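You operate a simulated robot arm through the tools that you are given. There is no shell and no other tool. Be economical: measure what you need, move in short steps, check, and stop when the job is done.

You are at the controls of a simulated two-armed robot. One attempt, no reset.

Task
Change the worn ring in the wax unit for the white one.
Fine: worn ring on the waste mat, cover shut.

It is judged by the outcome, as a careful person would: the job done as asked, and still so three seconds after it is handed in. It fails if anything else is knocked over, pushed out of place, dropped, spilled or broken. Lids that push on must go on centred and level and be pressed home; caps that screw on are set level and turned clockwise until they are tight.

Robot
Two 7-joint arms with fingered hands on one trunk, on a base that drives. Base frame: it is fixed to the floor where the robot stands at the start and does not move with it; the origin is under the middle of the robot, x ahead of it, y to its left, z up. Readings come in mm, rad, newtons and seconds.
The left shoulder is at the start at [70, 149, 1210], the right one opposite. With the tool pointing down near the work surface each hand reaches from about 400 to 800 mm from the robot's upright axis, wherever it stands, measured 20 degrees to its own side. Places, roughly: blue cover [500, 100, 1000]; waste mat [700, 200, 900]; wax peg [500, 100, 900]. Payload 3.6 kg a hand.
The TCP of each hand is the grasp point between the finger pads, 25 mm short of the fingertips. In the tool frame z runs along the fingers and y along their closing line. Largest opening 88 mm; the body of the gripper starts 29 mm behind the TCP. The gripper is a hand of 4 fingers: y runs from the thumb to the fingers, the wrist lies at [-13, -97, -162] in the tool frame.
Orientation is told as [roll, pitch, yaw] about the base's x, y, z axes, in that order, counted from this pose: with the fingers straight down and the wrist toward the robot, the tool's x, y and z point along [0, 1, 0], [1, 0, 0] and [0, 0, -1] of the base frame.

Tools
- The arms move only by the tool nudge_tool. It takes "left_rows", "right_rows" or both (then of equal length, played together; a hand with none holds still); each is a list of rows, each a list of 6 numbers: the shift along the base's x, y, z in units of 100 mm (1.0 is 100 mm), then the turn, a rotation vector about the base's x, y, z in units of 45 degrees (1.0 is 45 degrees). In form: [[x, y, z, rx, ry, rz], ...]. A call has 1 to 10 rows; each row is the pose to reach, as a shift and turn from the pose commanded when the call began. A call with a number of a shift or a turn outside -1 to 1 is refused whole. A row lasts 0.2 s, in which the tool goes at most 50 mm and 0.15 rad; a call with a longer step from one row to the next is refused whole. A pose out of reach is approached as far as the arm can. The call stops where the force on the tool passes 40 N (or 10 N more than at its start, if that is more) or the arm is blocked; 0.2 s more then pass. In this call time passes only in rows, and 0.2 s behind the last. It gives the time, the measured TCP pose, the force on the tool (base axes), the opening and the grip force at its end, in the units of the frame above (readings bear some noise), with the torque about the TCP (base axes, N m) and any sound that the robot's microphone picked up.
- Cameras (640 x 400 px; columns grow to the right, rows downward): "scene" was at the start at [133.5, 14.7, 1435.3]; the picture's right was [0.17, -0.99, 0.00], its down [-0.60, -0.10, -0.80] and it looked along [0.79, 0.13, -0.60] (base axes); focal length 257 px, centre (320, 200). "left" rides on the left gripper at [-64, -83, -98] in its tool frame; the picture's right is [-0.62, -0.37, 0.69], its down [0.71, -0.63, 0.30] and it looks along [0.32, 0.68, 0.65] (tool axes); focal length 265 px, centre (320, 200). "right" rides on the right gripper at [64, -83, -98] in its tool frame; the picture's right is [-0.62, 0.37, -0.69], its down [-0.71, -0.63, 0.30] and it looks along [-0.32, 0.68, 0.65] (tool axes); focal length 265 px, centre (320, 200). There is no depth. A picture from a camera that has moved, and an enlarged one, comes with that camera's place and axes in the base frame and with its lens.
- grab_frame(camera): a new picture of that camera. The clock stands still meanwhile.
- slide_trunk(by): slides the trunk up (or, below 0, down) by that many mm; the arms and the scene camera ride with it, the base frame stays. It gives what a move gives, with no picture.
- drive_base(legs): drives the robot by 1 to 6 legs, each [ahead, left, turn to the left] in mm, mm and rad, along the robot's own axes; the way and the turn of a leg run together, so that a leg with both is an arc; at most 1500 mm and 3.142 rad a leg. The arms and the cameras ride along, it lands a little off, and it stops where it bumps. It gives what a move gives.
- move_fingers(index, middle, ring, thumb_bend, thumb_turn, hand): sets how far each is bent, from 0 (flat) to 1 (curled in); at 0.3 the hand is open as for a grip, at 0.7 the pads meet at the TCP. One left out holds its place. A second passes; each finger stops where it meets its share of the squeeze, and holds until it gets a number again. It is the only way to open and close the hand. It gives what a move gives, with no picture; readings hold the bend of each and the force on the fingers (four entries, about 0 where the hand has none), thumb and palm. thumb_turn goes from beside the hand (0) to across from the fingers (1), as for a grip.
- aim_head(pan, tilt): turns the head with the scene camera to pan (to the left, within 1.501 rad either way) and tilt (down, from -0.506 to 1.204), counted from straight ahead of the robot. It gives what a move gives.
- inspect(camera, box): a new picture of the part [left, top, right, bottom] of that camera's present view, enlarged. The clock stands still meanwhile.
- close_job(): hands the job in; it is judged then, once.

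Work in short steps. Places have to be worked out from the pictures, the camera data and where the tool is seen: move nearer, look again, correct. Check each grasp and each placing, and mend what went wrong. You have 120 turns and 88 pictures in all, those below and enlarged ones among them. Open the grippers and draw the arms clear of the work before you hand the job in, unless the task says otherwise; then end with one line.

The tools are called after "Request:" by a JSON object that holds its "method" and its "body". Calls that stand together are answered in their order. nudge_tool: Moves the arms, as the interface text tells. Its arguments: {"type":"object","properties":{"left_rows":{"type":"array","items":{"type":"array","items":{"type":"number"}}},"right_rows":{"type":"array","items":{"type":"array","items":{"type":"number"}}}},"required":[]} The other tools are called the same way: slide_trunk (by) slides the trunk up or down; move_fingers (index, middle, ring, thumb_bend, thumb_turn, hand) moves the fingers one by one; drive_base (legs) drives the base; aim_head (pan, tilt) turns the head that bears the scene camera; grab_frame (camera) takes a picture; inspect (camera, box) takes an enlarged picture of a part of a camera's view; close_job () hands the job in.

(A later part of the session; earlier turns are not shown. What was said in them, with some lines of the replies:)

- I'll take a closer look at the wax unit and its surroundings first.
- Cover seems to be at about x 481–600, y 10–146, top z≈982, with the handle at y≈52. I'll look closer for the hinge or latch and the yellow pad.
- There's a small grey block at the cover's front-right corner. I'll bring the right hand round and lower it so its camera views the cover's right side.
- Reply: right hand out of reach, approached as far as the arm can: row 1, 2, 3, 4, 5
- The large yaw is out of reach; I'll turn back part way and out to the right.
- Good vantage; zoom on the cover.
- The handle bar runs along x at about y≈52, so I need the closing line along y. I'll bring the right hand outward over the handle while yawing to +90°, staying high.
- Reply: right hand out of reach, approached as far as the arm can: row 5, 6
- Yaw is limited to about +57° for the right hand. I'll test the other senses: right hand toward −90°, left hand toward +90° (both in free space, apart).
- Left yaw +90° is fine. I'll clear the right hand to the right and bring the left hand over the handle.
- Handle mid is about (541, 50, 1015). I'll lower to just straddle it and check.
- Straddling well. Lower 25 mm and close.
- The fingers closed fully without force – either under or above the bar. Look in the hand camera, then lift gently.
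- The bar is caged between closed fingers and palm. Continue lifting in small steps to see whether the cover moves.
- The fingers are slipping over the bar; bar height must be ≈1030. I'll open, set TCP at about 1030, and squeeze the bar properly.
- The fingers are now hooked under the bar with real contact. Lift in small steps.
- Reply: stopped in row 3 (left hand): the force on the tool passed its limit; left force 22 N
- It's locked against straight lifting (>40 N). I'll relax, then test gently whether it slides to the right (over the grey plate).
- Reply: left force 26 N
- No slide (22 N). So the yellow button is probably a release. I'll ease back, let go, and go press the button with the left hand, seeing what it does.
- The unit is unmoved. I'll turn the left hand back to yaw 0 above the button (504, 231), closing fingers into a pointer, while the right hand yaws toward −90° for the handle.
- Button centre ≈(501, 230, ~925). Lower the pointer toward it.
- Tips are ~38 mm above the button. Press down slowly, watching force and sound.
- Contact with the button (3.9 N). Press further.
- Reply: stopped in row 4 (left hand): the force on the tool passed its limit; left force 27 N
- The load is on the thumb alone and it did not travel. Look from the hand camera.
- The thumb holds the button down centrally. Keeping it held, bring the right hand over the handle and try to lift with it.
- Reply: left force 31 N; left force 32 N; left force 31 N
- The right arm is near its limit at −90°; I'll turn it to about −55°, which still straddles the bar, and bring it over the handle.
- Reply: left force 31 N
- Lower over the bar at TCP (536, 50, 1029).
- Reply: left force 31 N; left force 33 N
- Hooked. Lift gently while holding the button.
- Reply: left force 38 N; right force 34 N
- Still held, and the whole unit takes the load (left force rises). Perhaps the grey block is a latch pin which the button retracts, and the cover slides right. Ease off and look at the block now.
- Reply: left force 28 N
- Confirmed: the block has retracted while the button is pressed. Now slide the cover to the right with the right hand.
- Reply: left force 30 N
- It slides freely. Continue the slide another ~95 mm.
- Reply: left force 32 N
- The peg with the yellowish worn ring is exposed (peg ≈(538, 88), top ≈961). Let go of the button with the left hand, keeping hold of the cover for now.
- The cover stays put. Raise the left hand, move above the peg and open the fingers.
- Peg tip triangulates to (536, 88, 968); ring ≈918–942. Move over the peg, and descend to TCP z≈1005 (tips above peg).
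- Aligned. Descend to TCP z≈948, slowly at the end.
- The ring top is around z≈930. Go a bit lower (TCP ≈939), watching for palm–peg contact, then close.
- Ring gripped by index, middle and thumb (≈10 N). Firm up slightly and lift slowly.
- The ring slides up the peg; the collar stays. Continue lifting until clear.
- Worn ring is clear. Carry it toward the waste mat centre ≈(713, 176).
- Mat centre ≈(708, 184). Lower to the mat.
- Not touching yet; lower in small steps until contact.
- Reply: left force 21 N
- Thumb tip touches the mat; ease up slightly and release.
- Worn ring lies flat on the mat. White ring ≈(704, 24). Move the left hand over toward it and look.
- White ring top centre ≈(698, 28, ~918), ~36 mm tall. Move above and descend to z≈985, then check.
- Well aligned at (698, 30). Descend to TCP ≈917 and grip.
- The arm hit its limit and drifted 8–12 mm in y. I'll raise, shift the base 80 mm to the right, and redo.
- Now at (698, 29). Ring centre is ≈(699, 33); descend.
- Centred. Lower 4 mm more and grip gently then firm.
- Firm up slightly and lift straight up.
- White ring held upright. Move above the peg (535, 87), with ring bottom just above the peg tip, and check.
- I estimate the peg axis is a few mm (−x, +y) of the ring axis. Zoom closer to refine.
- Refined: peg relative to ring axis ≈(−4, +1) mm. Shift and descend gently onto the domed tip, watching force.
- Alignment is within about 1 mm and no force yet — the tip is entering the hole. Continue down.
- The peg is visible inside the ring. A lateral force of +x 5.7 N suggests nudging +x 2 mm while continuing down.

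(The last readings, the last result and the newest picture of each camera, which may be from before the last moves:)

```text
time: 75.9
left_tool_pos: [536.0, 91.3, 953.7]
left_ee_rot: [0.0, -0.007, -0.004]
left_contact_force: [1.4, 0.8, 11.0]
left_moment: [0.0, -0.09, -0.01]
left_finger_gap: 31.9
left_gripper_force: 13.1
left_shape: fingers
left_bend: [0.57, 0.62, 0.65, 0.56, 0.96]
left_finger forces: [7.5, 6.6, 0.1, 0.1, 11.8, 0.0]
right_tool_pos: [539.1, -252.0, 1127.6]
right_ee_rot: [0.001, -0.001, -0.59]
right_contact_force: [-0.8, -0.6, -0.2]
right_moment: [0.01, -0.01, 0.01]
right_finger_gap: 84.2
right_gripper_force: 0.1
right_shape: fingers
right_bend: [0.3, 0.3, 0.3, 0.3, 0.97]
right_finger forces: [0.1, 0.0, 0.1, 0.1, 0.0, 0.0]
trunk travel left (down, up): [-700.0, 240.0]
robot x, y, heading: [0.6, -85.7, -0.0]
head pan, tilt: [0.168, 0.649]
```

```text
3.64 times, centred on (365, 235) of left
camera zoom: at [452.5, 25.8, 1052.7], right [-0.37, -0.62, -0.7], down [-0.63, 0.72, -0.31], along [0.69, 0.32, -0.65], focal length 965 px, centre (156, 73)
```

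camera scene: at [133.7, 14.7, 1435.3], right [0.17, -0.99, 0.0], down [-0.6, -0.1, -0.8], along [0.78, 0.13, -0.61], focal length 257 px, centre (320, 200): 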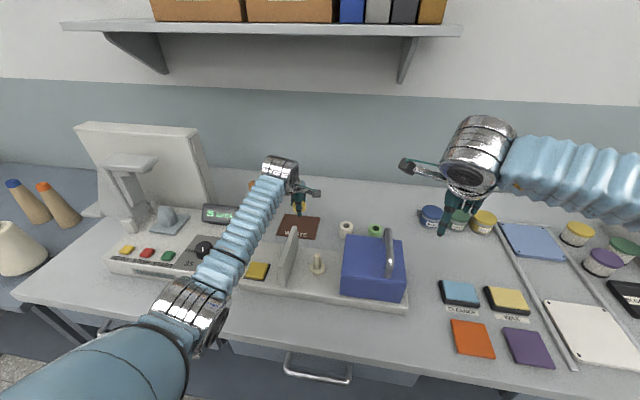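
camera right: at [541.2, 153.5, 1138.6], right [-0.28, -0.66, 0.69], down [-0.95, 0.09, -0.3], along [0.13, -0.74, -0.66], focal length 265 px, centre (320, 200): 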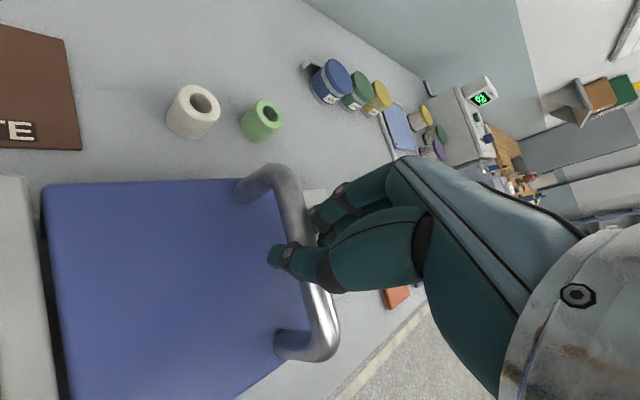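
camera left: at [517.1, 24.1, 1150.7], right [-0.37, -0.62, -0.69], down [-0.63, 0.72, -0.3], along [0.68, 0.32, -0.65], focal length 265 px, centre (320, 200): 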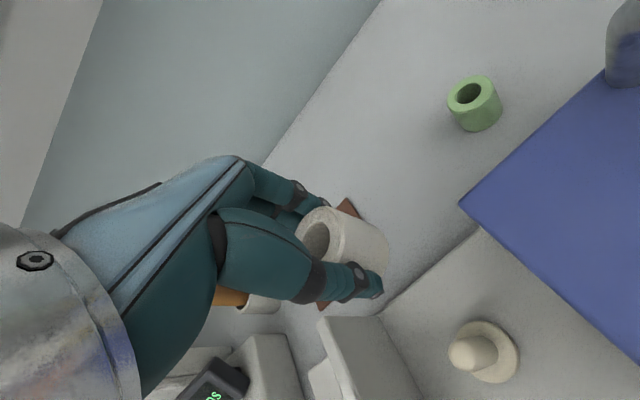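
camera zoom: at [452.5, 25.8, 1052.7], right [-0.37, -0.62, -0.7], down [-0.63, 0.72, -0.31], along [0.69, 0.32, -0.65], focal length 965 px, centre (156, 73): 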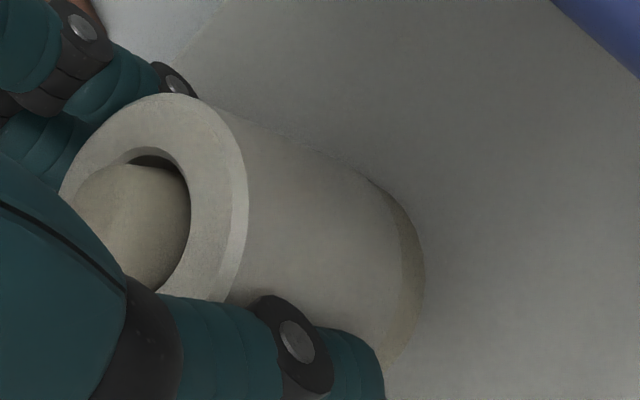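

11 N upward: the ring has reached the flange. Release and rise straight up, then check it.

Request:
{"method": "move_fingers", "body": {"hand": "left", "index": 0.3, "middle": 0.3, "ring": 0.3, "thumb_bend": 0.3}}

Request:
{"method": "nudge_tool", "body": {"left_rows": [[0, 0, 0.1, 0, 0, 0], [0, 0, 0.3, 0, 0, 0], [0, 0, 0.6, 0, 0, 0], [0, 0, 1, 0, 0, 0]]}}

Request:
{"method": "inspect", "body": {"camera": "left", "box": [290, 180, 590, 380]}}

Request:
{"method": "inspect", "body": {"camera": "scene", "box": [230, 190, 380, 300]}}

```text
time: 76.9
left_tool_pos: [536.0, 90.7, 952.8]
left_ee_rot: [0.0, 0.003, -0.004]
left_contact_force: [0.0, 0.5, -0.1]
left_moment: [0.01, -0.01, -0.02]
left_finger_gap: 84.3
left_gripper_force: 0.1
left_shape: fingers
left_bend: [0.3, 0.3, 0.3, 0.3, 0.97]
left_finger forces: [0.0, 0.0, 0.0, 0.1, 0.1, 0.0]
right_tool_pos: [540.8, -251.6, 1126.7]
right_ee_rot: [0.0, 0.0, -0.591]
right_contact_force: [0.8, 0.5, -0.6]
right_moment: [0.01, -0.02, -0.04]
right_finger_gap: 84.1
right_gripper_force: 0.0
right_shape: fingers
right_bend: [0.3, 0.3, 0.3, 0.3, 0.97]
right_finger forces: [0.1, 0.1, 0.0, 0.0, 0.0, 0.0]
trunk travel left (down, up): [-700.0, 240.0]
robot x, y, heading: [-2.7, -85.1, 0.001]
head pan, tilt: [0.168, 0.649]
```

```text
time: 77.9
left_tool_pos: [535.5, 90.0, 1052.7]
left_ee_rot: [0.001, 0.002, -0.003]
left_contact_force: [-0.4, -0.5, -0.3]
left_moment: [-0.03, -0.04, 0.01]
left_finger_gap: 84.7
left_gripper_force: 0.1
left_shape: fingers
left_bend: [0.3, 0.3, 0.3, 0.3, 0.97]
left_finger forces: [0.0, 0.0, 0.0, 0.0, 0.0, 0.1]
right_tool_pos: [541.0, -253.2, 1127.2]
right_ee_rot: [0.0, 0.001, -0.592]
right_contact_force: [-0.4, -0.3, -0.1]
right_moment: [-0.01, 0.0, -0.02]
right_finger_gap: 84.5
right_gripper_force: 0.0
right_shape: fingers
right_bend: [0.3, 0.3, 0.3, 0.3, 0.97]
right_finger forces: [0.0, 0.1, 0.0, 0.0, 0.0, 0.0]
trunk travel left (down, up): [-700.0, 240.0]
robot x, y, heading: [1.6, -82.0, 0.002]
head pan, tilt: [0.168, 0.649]
```

```text
2.00 times, centred on (440, 280) of left
camera zoom: at [453.1, 26.2, 1151.5], right [-0.37, -0.62, -0.69], down [-0.63, 0.72, -0.3], along [0.68, 0.32, -0.65], focal length 531 px, centre (80, 40)
```

zoom: 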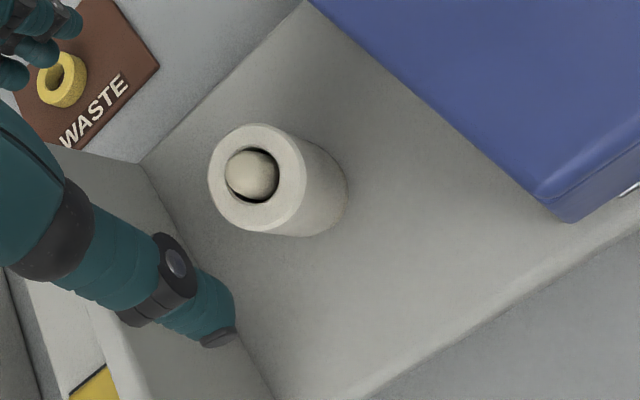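

```text
3.64 times, centred on (305, 245) of scene
camera zoom: at [133.8, -70.1, 1435.3], right [0.17, -0.99, 0.0], down [-0.6, -0.1, -0.8], along [0.79, 0.13, -0.61], focal length 936 px, centre (374, 36)
```

zoom: 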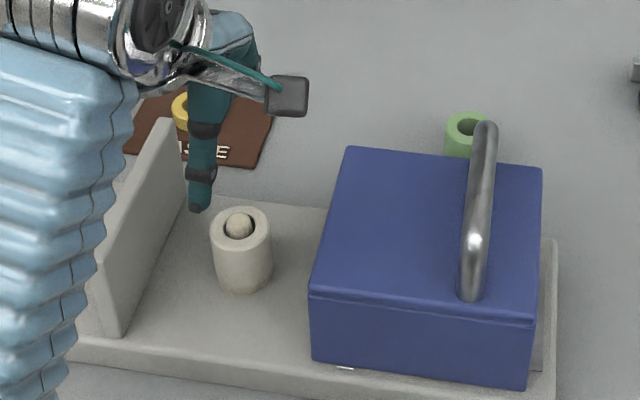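

White ring is seated upright on the flange; worn ring on the mat. Now shut the cover with the button held. Drive back 82 mm left and move the left hand to the button.

Request:
{"method": "nudge_tool", "body": {"left_rows": [[-0.1, 0.2, 0.2, 0, 0, 0], [-0.2, 0.4, 0.4, 0, 0, 0], [-0.35, 0.6, 0.4, 0, 0, 0]]}}

Request:
{"method": "drive_base", "body": {"legs": [[0, 82, 0]]}}

Request:
{"method": "move_fingers", "body": {"hand": "left", "index": 0.7, "middle": 0.7, "ring": 0.7, "thumb_bend": 0.7}}

```text
time: 78.7
left_tool_pos: [500.8, 149.7, 1090.9]
left_ee_rot: [0.0, 0.001, -0.003]
left_contact_force: [0.1, -0.4, 0.1]
left_moment: [0.01, -0.02, -0.04]
left_finger_gap: 84.2
left_gripper_force: 0.1
left_shape: fingers
left_bend: [0.3, 0.3, 0.3, 0.3, 0.97]
left_finger forces: [0.0, 0.0, 0.0, 0.1, 0.0, 0.0]
right_tool_pos: [538.9, -251.5, 1128.1]
right_ee_rot: [0.001, 0.0, -0.591]
right_contact_force: [-0.2, 1.0, -0.1]
right_moment: [-0.04, 0.05, 0.0]
right_finger_gap: 84.4
right_gripper_force: 0.1
right_shape: fingers
right_bend: [0.3, 0.3, 0.3, 0.3, 0.97]
right_finger forces: [0.0, 0.0, 0.0, 0.0, 0.0, 0.0]
trunk travel left (down, up): [-700.0, 240.0]
robot x, y, heading: [0.8, -85.5, 0.001]
head pan, tilt: [0.168, 0.649]
```

```text
time: 79.8
left_tool_pos: [501.1, 228.4, 1089.5]
left_ee_rot: [0.005, 0.001, -0.005]
left_contact_force: [0.2, 0.5, 0.0]
left_moment: [0.01, 0.02, 0.01]
left_finger_gap: 84.4
left_gripper_force: 0.0
left_shape: fingers
left_bend: [0.3, 0.3, 0.3, 0.3, 0.97]
left_finger forces: [0.0, 0.1, 0.0, 0.0, 0.0, 0.0]
right_tool_pos: [540.8, -173.9, 1125.9]
right_ee_rot: [0.002, 0.001, -0.593]
right_contact_force: [-0.2, -0.3, -0.1]
right_moment: [0.04, 0.01, 0.01]
right_finger_gap: 84.7
right_gripper_force: 0.1
right_shape: fingers
right_bend: [0.3, 0.3, 0.3, 0.3, 0.97]
right_finger forces: [0.0, 0.0, 0.0, 0.1, 0.1, 0.0]
trunk travel left (down, up): [-700.0, 240.0]
robot x, y, heading: [-0.6, -0.0, 0.002]
head pan, tilt: [0.168, 0.649]
```

```text
time: 80.8
left_tool_pos: [500.9, 229.2, 1090.0]
left_ee_rot: [0.004, -0.003, -0.003]
left_contact_force: [-0.5, 0.9, 0.3]
left_moment: [0.03, 0.01, -0.01]
left_finger_gap: 0.0
left_gripper_force: 0.0
left_shape: fingers
left_bend: [0.7, 0.7, 0.7, 0.7, 0.97]
left_finger forces: [0.0, 0.1, 0.0, 0.0, 0.0, 0.1]
right_tool_pos: [540.1, -172.8, 1126.0]
right_ee_rot: [0.001, 0.002, -0.594]
right_contact_force: [0.7, -0.5, -0.7]
right_moment: [0.01, 0.02, -0.02]
right_finger_gap: 84.5
right_gripper_force: 0.0
right_shape: fingers
right_bend: [0.3, 0.3, 0.3, 0.3, 0.97]
right_finger forces: [0.0, 0.1, 0.0, 0.0, 0.0, 0.0]
trunk travel left (down, up): [-700.0, 240.0]
robot x, y, heading: [-3.3, 0.4, -0.005]
head pan, tilt: [0.168, 0.649]
```

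Left is right above the button. Lower to it while the right hand moves back over the handle (y≈−72, yaw −54°).

Request:
{"method": "nudge_tool", "body": {"left_rows": [[0, 0, -0.3, 0, 0, 0], [0, 0, -0.6, 0, 0, 0], [0, 0, -0.9, 0, 0, 0], [0, 0, -1, 0, 0, 0]], "right_rows": [[0, 0.25, 0, 0, 0, -0.15], [0, 0.5, 0, 0, 0, -0.3], [0, 0.75, 0, 0, 0, -0.45], [0, 1.0, 0, 0, 0, -0.45]]}}

Request:
{"method": "nudge_tool", "body": {"left_rows": [[0, 0, -0.2, 0, 0, 0], [0, 0, -0.35, 0, 0, 0], [0, 0, -0.45, 0, 0, 0], [0, 0, -0.5, 0, 0, 0], [0, 0, -0.52, 0, 0, 0], [0, 0, -0.54, 0, 0, 0]], "right_rows": [[0, 0, -0.3, 0, 0, 0], [0, 0, -0.6, 0, 0, 0], [0, 0, -0.8, 0, 0, 0], [0, 0, -0.97, 0, 0, 0], [0, 0, -0.97, 0, 0, 0], [0, 0, -0.97, 0, 0, 0]]}}

Request:
{"method": "inspect", "body": {"camera": "scene", "box": [230, 170, 430, 320]}}

```text
time: 81.8
left_tool_pos: [500.3, 232.8, 988.4]
left_ee_rot: [-0.003, 0.0, -0.004]
left_contact_force: [0.6, -0.7, 0.2]
left_moment: [-0.02, 0.01, 0.0]
left_finger_gap: 0.0
left_gripper_force: 0.0
left_shape: fingers
left_bend: [0.7, 0.7, 0.7, 0.7, 0.97]
left_finger forces: [0.0, 0.1, 0.0, 0.0, 0.1, 0.0]
right_tool_pos: [540.6, -67.8, 1128.7]
right_ee_rot: [0.001, -0.002, -0.95]
right_contact_force: [-1.9, -0.4, -0.3]
right_moment: [-0.02, 0.01, 0.0]
right_finger_gap: 84.2
right_gripper_force: 0.0
right_shape: fingers
right_bend: [0.3, 0.3, 0.3, 0.3, 0.97]
right_finger forces: [0.0, 0.0, 0.0, 0.0, 0.0, 0.1]
trunk travel left (down, up): [-700.0, 240.0]
robot x, y, heading: [0.7, -5.4, -0.001]
head pan, tilt: [0.168, 0.649]
```

```text
time: 83.2
left_tool_pos: [499.2, 231.0, 942.1]
left_ee_rot: [0.002, -0.009, -0.003]
left_contact_force: [-1.9, 1.6, 26.6]
left_moment: [-0.09, 0.22, -0.02]
left_finger_gap: 0.0
left_gripper_force: 13.3
left_shape: fingers
left_bend: [0.7, 0.7, 0.7, 0.7, 0.98]
left_finger forces: [4.6, 0.7, 0.1, 0.0, 21.3, 0.0]
right_tool_pos: [538.2, -72.5, 1031.1]
right_ee_rot: [0.002, -0.003, -0.945]
right_contact_force: [0.7, -0.3, 0.3]
right_moment: [0.0, 0.02, -0.01]
right_finger_gap: 84.7
right_gripper_force: 0.0
right_shape: fingers
right_bend: [0.3, 0.3, 0.3, 0.3, 0.97]
right_finger forces: [0.0, 0.0, 0.0, 0.0, 0.0, 0.1]
trunk travel left (down, up): [-700.0, 240.0]
robot x, y, heading: [0.4, 2.7, 0.0]
head pan, tilt: [0.168, 0.649]
```

```text
2.67 times, centred on (330, 245) of scene
camera zoom: at [128.6, 13.9, 1436.3], right [0.17, -0.99, 0.0], down [-0.59, -0.1, -0.8], along [0.79, 0.13, -0.6], focal length 686 px, centre (293, 80)
```

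zoom: 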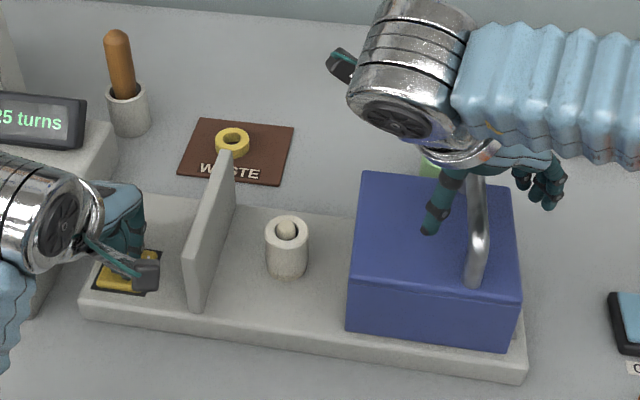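

Button held (27 N), right hand straddles the handle. Close on the bar and slide left.

Request:
{"method": "move_fingers", "body": {"hand": "right", "index": 0.75, "middle": 0.75, "ring": 0.75, "thumb_bend": 0.75}}

Request:
{"method": "nudge_tool", "body": {"right_rows": [[0, 0.05, 0, 0, 0, 0], [0, 0.15, 0, 0, 0, 0], [0, 0.27, 0, 0, 0, 0], [0, 0.39, 0, 0, 0, 0], [0, 0.51, 0, 0, 0, 0], [0, 0.63, 0, 0, 0, 0], [0, 0.75, 0, 0, 0, 0], [0, 0.87, 0, 0, 0, 0], [0, 1.0, 0, 0, 0, 0]]}}

Request:
{"method": "inspect", "body": {"camera": "scene", "box": [230, 170, 430, 320]}}

```text
time: 84.2
left_tool_pos: [499.9, 229.9, 941.8]
left_ee_rot: [0.003, -0.01, -0.004]
left_contact_force: [-0.1, 4.2, 31.7]
left_moment: [-0.15, 0.14, -0.02]
left_finger_gap: 0.0
left_gripper_force: 16.4
left_shape: fingers
left_bend: [0.7, 0.7, 0.7, 0.71, 0.98]
left_finger forces: [10.5, 0.8, 0.0, 0.1, 21.2, 0.0]
right_tool_pos: [536.2, -73.1, 1031.4]
right_ee_rot: [0.001, 0.0, -0.948]
right_contact_force: [-2.4, -1.0, -5.8]
right_moment: [-0.01, 0.05, -0.07]
right_finger_gap: 0.2
right_gripper_force: 8.5
right_shape: fingers
right_bend: [0.74, 0.74, 0.75, 0.7, 0.97]
right_finger forces: [8.6, 1.6, 0.0, 0.0, 7.7, 0.1]
trunk travel left (down, up): [-700.0, 240.0]
robot x, y, heading: [1.6, 0.0, -0.004]
head pan, tilt: [0.168, 0.649]
```

```text
time: 86.2
left_tool_pos: [498.7, 230.4, 941.5]
left_ee_rot: [0.002, -0.01, -0.005]
left_contact_force: [0.1, 3.2, 31.8]
left_moment: [-0.12, 0.1, -0.03]
left_finger_gap: 0.0
left_gripper_force: 16.1
left_shape: fingers
left_bend: [0.7, 0.7, 0.7, 0.71, 0.98]
left_finger forces: [10.4, 0.9, 0.1, 0.0, 20.4, 0.0]
right_tool_pos: [537.5, 30.5, 1032.8]
right_ee_rot: [0.004, -0.001, -0.946]
right_contact_force: [-3.3, 0.4, -6.3]
right_moment: [-0.01, 0.02, -0.06]
right_finger_gap: 0.0
right_gripper_force: 8.9
right_shape: fingers
right_bend: [0.74, 0.74, 0.75, 0.71, 0.97]
right_finger forces: [8.2, 1.4, 0.1, 0.0, 8.0, 0.0]
trunk travel left (down, up): [-700.0, 240.0]
robot x, y, heading: [0.6, 3.0, -0.001]
head pan, tilt: [0.168, 0.649]
```

```text
2.67 times, centred on (330, 245) of scene
camera zoom: at [128.4, 14.7, 1435.9], right [0.17, -0.99, 0.0], down [-0.59, -0.1, -0.8], along [0.79, 0.13, -0.6], focal length 686 px, centre (293, 80)
```

zoom: 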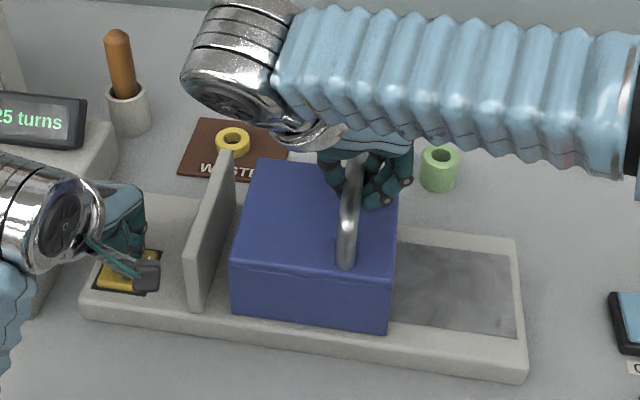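

Sliding freely over the new ring. Continue the last ~25 mm until it meets the wall.

Request:
{"method": "nudge_tool", "body": {"right_rows": [[0, 0.06, 0, 0, 0, 0], [0, 0.12, 0, 0, 0, 0], [0, 0.17, 0, 0, 0, 0], [0, 0.21, 0, 0, 0, 0], [0, 0.25, 0, 0, 0, 0], [0, 0.29, 0, 0, 0, 0], [0, 0.32, 0, 0, 0, 0]]}}

Request:
{"method": "inspect", "body": {"camera": "scene", "box": [275, 215, 365, 305]}}

```text
time: 87.8
left_tool_pos: [498.2, 227.7, 941.7]
left_ee_rot: [0.007, -0.006, -0.006]
left_contact_force: [-1.6, 6.7, 27.5]
left_moment: [0.02, 0.16, 0.0]
left_finger_gap: 0.0
left_gripper_force: 14.5
left_shape: fingers
left_bend: [0.7, 0.7, 0.7, 0.71, 1.0]
left_finger forces: [6.8, 0.9, 0.1, 0.0, 20.7, 0.0]
right_tool_pos: [537.7, 53.8, 1031.5]
right_ee_rot: [0.001, -0.001, -0.95]
right_contact_force: [-9.0, -21.3, -7.5]
right_moment: [-0.09, 0.07, -0.26]
right_finger_gap: 0.0
right_gripper_force: 13.5
right_shape: fingers
right_bend: [0.74, 0.74, 0.75, 0.72, 0.97]
right_finger forces: [18.9, 3.1, 1.4, 0.0, 3.2, 0.0]
trunk travel left (down, up): [-700.0, 240.0]
robot x, y, heading: [-0.5, 2.4, -0.001]
head pan, tilt: [0.168, 0.649]
```

```text
4.44 times, centred on (320, 260) of scene
camera zoom: at [128.0, 8.9, 1436.0], right [0.17, -0.99, 0.0], down [-0.59, -0.1, -0.8], along [0.79, 0.14, -0.6], focal length 1144 px, centre (320, -67)
```

zoom: 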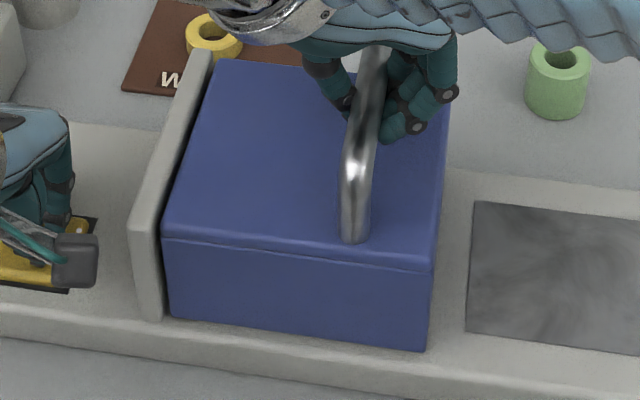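

Cover is against the wall end. Release the button while holding the cover, and look for the latch block popping up.

Request:
{"method": "nudge_tool", "body": {"left_rows": [[0, 0, 0.1, 0, 0, 0], [0, 0, 0.4, 0, 0, 0], [0, 0, 0.8, 0, 0, 0], [0, 0.1, 1, 0, 0, 0]]}}

Request:
{"method": "inspect", "body": {"camera": "scene", "box": [275, 215, 365, 305]}}

```text
time: 88.8
left_tool_pos: [498.3, 237.4, 1040.2]
left_ee_rot: [0.007, 0.001, -0.006]
left_contact_force: [0.5, 1.2, -0.2]
left_moment: [0.01, -0.01, 0.01]
left_finger_gap: 0.1
left_gripper_force: 0.0
left_shape: fingers
left_bend: [0.7, 0.7, 0.7, 0.7, 0.98]
left_finger forces: [0.0, 0.0, 0.1, 0.0, 0.0, 0.1]
right_tool_pos: [538.8, 55.4, 1031.6]
right_ee_rot: [0.001, -0.001, -0.95]
right_contact_force: [-12.1, -23.6, -4.0]
right_moment: [-0.15, 0.03, -0.37]
right_finger_gap: 0.1
right_gripper_force: 14.4
right_shape: fingers
right_bend: [0.74, 0.74, 0.75, 0.73, 0.97]
right_finger forces: [21.5, 3.2, 1.6, 0.0, 2.7, 0.1]
trunk travel left (down, up): [-700.0, 240.0]
robot x, y, heading: [-2.0, 1.5, -0.002]
head pan, tilt: [0.168, 0.649]
```

```text
4.44 times, centred on (320, 260) of scene
camera zoom: at [130.7, 9.3, 1435.6], right [0.17, -0.99, 0.0], down [-0.59, -0.1, -0.8], along [0.79, 0.14, -0.6], focal length 1144 px, centre (320, -67)
```

zoom: 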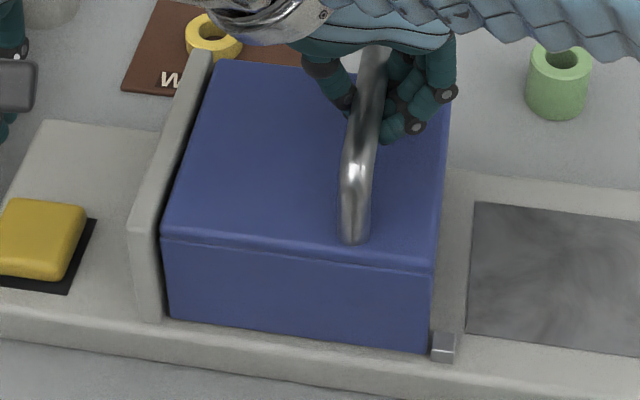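

The latch block has popped up beside the cover: shut and latched. Release the handle and draw the right hand up and away.

Request:
{"method": "nudge_tool", "body": {"right_rows": [[0, -0.03, 0, 0, 0, 0], [0, -0.05, 0, 0, 0, 0]]}}

Request:
{"method": "move_fingers", "body": {"hand": "right", "index": 0.3, "middle": 0.3, "ring": 0.3, "thumb_bend": 0.3}}

Request:
{"method": "nudge_tool", "body": {"right_rows": [[0, 0, 0.2, 0, 0, 0], [0, 0, 0.5, 0, 0, 0], [0, 0, 0.9, 0, 0, 0], [0, -0.3, 1, 0, 0, 0.15], [0, -0.7, 1, 0, 0, 0.3], [0, -1, 1, 0, 0, 0.45]], "left_rows": [[0, 0, 0.2, 0, 0, 0], [0, 0, 0.5, 0, 0, 0], [0, 0, 0.9, 0, 0, 0], [0, 0.2, 1, 0, 0, 0], [0, 0.4, 1, 0, 0, 0], [0, 0.6, 1, 0, 0, 0]]}}

Request:
{"method": "move_fingers", "body": {"hand": "left", "index": 0.3, "middle": 0.3, "ring": 0.3, "thumb_bend": 0.3}}

Request:
{"method": "nudge_tool", "body": {"right_rows": [[0, -0.3, 0, 0, 0, 0], [0, -0.6, 0, 0, 0, 0], [0, -1, 0, 0, 0, 0]]}}

Request:
{"method": "grab_frame", "body": {"camera": "scene"}}

```text
time: 89.4
left_tool_pos: [497.1, 239.6, 1039.5]
left_ee_rot: [0.002, 0.0, -0.004]
left_contact_force: [-0.4, 0.4, -0.5]
left_moment: [-0.04, -0.02, 0.01]
left_finger_gap: 0.0
left_gripper_force: 0.1
left_shape: fingers
left_bend: [0.7, 0.7, 0.7, 0.7, 0.98]
left_finger forces: [0.0, 0.1, 0.0, 0.0, 0.0, 0.0]
right_tool_pos: [538.7, 54.2, 1030.5]
right_ee_rot: [0.001, 0.0, -0.945]
right_contact_force: [-9.1, -14.0, -4.5]
right_moment: [-0.04, 0.03, -0.23]
right_finger_gap: 0.3
right_gripper_force: 12.0
right_shape: fingers
right_bend: [0.74, 0.74, 0.75, 0.73, 0.97]
right_finger forces: [16.6, 2.4, 0.7, 0.0, 4.5, 0.0]
trunk travel left (down, up): [-700.0, 240.0]
robot x, y, heading: [1.8, 0.9, -0.006]
head pan, tilt: [0.168, 0.649]
```

```text
time: 90.4
left_tool_pos: [500.3, 242.8, 1037.0]
left_ee_rot: [-0.001, 0.003, -0.004]
left_contact_force: [0.3, 0.2, -0.3]
left_moment: [-0.01, -0.01, -0.02]
left_finger_gap: 0.0
left_gripper_force: 0.1
left_shape: fingers
left_bend: [0.7, 0.7, 0.7, 0.7, 0.98]
left_finger forces: [0.0, 0.0, 0.0, 0.0, 0.0, 0.0]
right_tool_pos: [540.4, 57.3, 1030.2]
right_ee_rot: [0.0, -0.001, -0.947]
right_contact_force: [0.7, -0.5, 0.7]
right_moment: [-0.01, 0.01, -0.01]
right_finger_gap: 84.4
right_gripper_force: 0.1
right_shape: fingers
right_bend: [0.3, 0.3, 0.3, 0.3, 0.97]
right_finger forces: [0.1, 0.0, 0.0, 0.0, 0.0, 0.1]
trunk travel left (down, up): [-700.0, 240.0]
robot x, y, heading: [-0.6, -0.3, -0.003]
head pan, tilt: [0.168, 0.649]
```

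```text
time: 91.8
left_tool_pos: [500.4, 301.0, 1138.3]
left_ee_rot: [0.002, 0.001, -0.004]
left_contact_force: [0.6, -0.2, -0.1]
left_moment: [0.01, -0.01, 0.03]
left_finger_gap: 0.0
left_gripper_force: 0.1
left_shape: fingers
left_bend: [0.7, 0.7, 0.7, 0.7, 0.98]
left_finger forces: [0.1, 0.0, 0.0, 0.0, 0.1, 0.0]
right_tool_pos: [538.8, -44.2, 1132.5]
right_ee_rot: [0.001, 0.0, -0.589]
right_contact_force: [-0.7, -0.3, 0.6]
right_moment: [0.0, 0.02, 0.03]
right_finger_gap: 84.2
right_gripper_force: 0.0
right_shape: fingers
right_bend: [0.3, 0.3, 0.3, 0.3, 0.97]
right_finger forces: [0.0, 0.1, 0.0, 0.1, 0.0, 0.0]
trunk travel left (down, up): [-700.0, 240.0]
robot x, y, heading: [2.5, 1.8, -0.001]
head pan, tilt: [0.168, 0.649]
```

```text
time: 92.8
left_tool_pos: [502.4, 299.7, 1136.3]
left_ee_rot: [0.002, 0.002, -0.003]
left_contact_force: [-0.3, 0.3, 0.1]
left_moment: [0.01, 0.04, -0.01]
left_finger_gap: 84.1
left_gripper_force: 0.0
left_shape: fingers
left_bend: [0.3, 0.3, 0.3, 0.3, 0.98]
left_finger forces: [0.0, 0.1, 0.0, 0.0, 0.0, 0.0]
right_tool_pos: [541.8, -44.7, 1131.6]
right_ee_rot: [0.0, -0.002, -0.593]
right_contact_force: [-0.4, -0.3, -0.5]
right_moment: [0.01, -0.03, -0.03]
right_finger_gap: 84.5
right_gripper_force: 0.0
right_shape: fingers
right_bend: [0.3, 0.3, 0.3, 0.3, 0.97]
right_finger forces: [0.0, 0.1, 0.0, 0.0, 0.0, 0.0]
trunk travel left (down, up): [-700.0, 240.0]
robot x, y, heading: [1.0, 2.7, -0.001]
head pan, tilt: [0.168, 0.649]
```

```text
time: 93.6
left_tool_pos: [500.7, 300.3, 1137.7]
left_ee_rot: [0.001, -0.001, -0.005]
left_contact_force: [-0.2, -0.7, -0.2]
left_moment: [0.03, -0.02, -0.02]
left_finger_gap: 84.4
left_gripper_force: 0.1
left_shape: fingers
left_bend: [0.3, 0.3, 0.3, 0.3, 0.98]
left_finger forces: [0.0, 0.0, 0.1, 0.0, 0.0, 0.0]
right_tool_pos: [538.4, -144.0, 1130.0]
right_ee_rot: [0.002, 0.0, -0.593]
right_contact_force: [-0.4, -0.2, -0.1]
right_moment: [-0.01, -0.01, -0.02]
right_finger_gap: 84.3
right_gripper_force: 0.1
right_shape: fingers
right_bend: [0.3, 0.3, 0.3, 0.3, 0.97]
right_finger forces: [0.0, 0.0, 0.1, 0.1, 0.0, 0.1]
trunk travel left (down, up): [-700.0, 240.0]
robot x, y, heading: [0.1, 2.9, -0.002]
head pan, tilt: [0.168, 0.649]
```

```text
14 pictures are left
camera scene: at [132.5, 14.0, 1435.5], right [0.17, -0.99, 0.0], down [-0.6, -0.1, -0.8], along [0.79, 0.13, -0.6], focal length 257 px, centre (320, 200)
```

scene: 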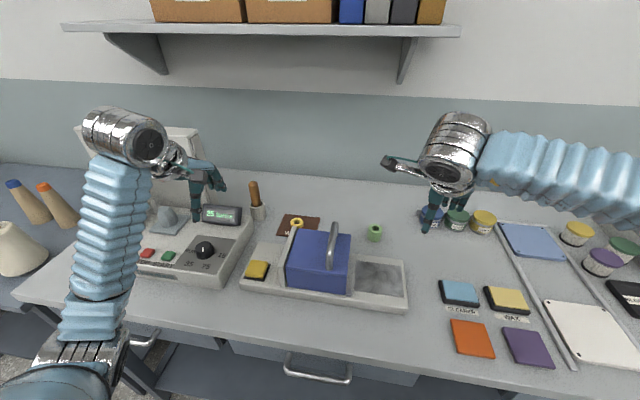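

Cover shut and latched, worn ring on the waste mat, both hands open and clear, and everything else where it was. I'm handing in.

Request:
{"method": "close_job", "body": {}}

```text
The job is handed in.
```

The white ring is on the wax peg, the worn ring lies on the waste mat, and the cover is shut and latched.
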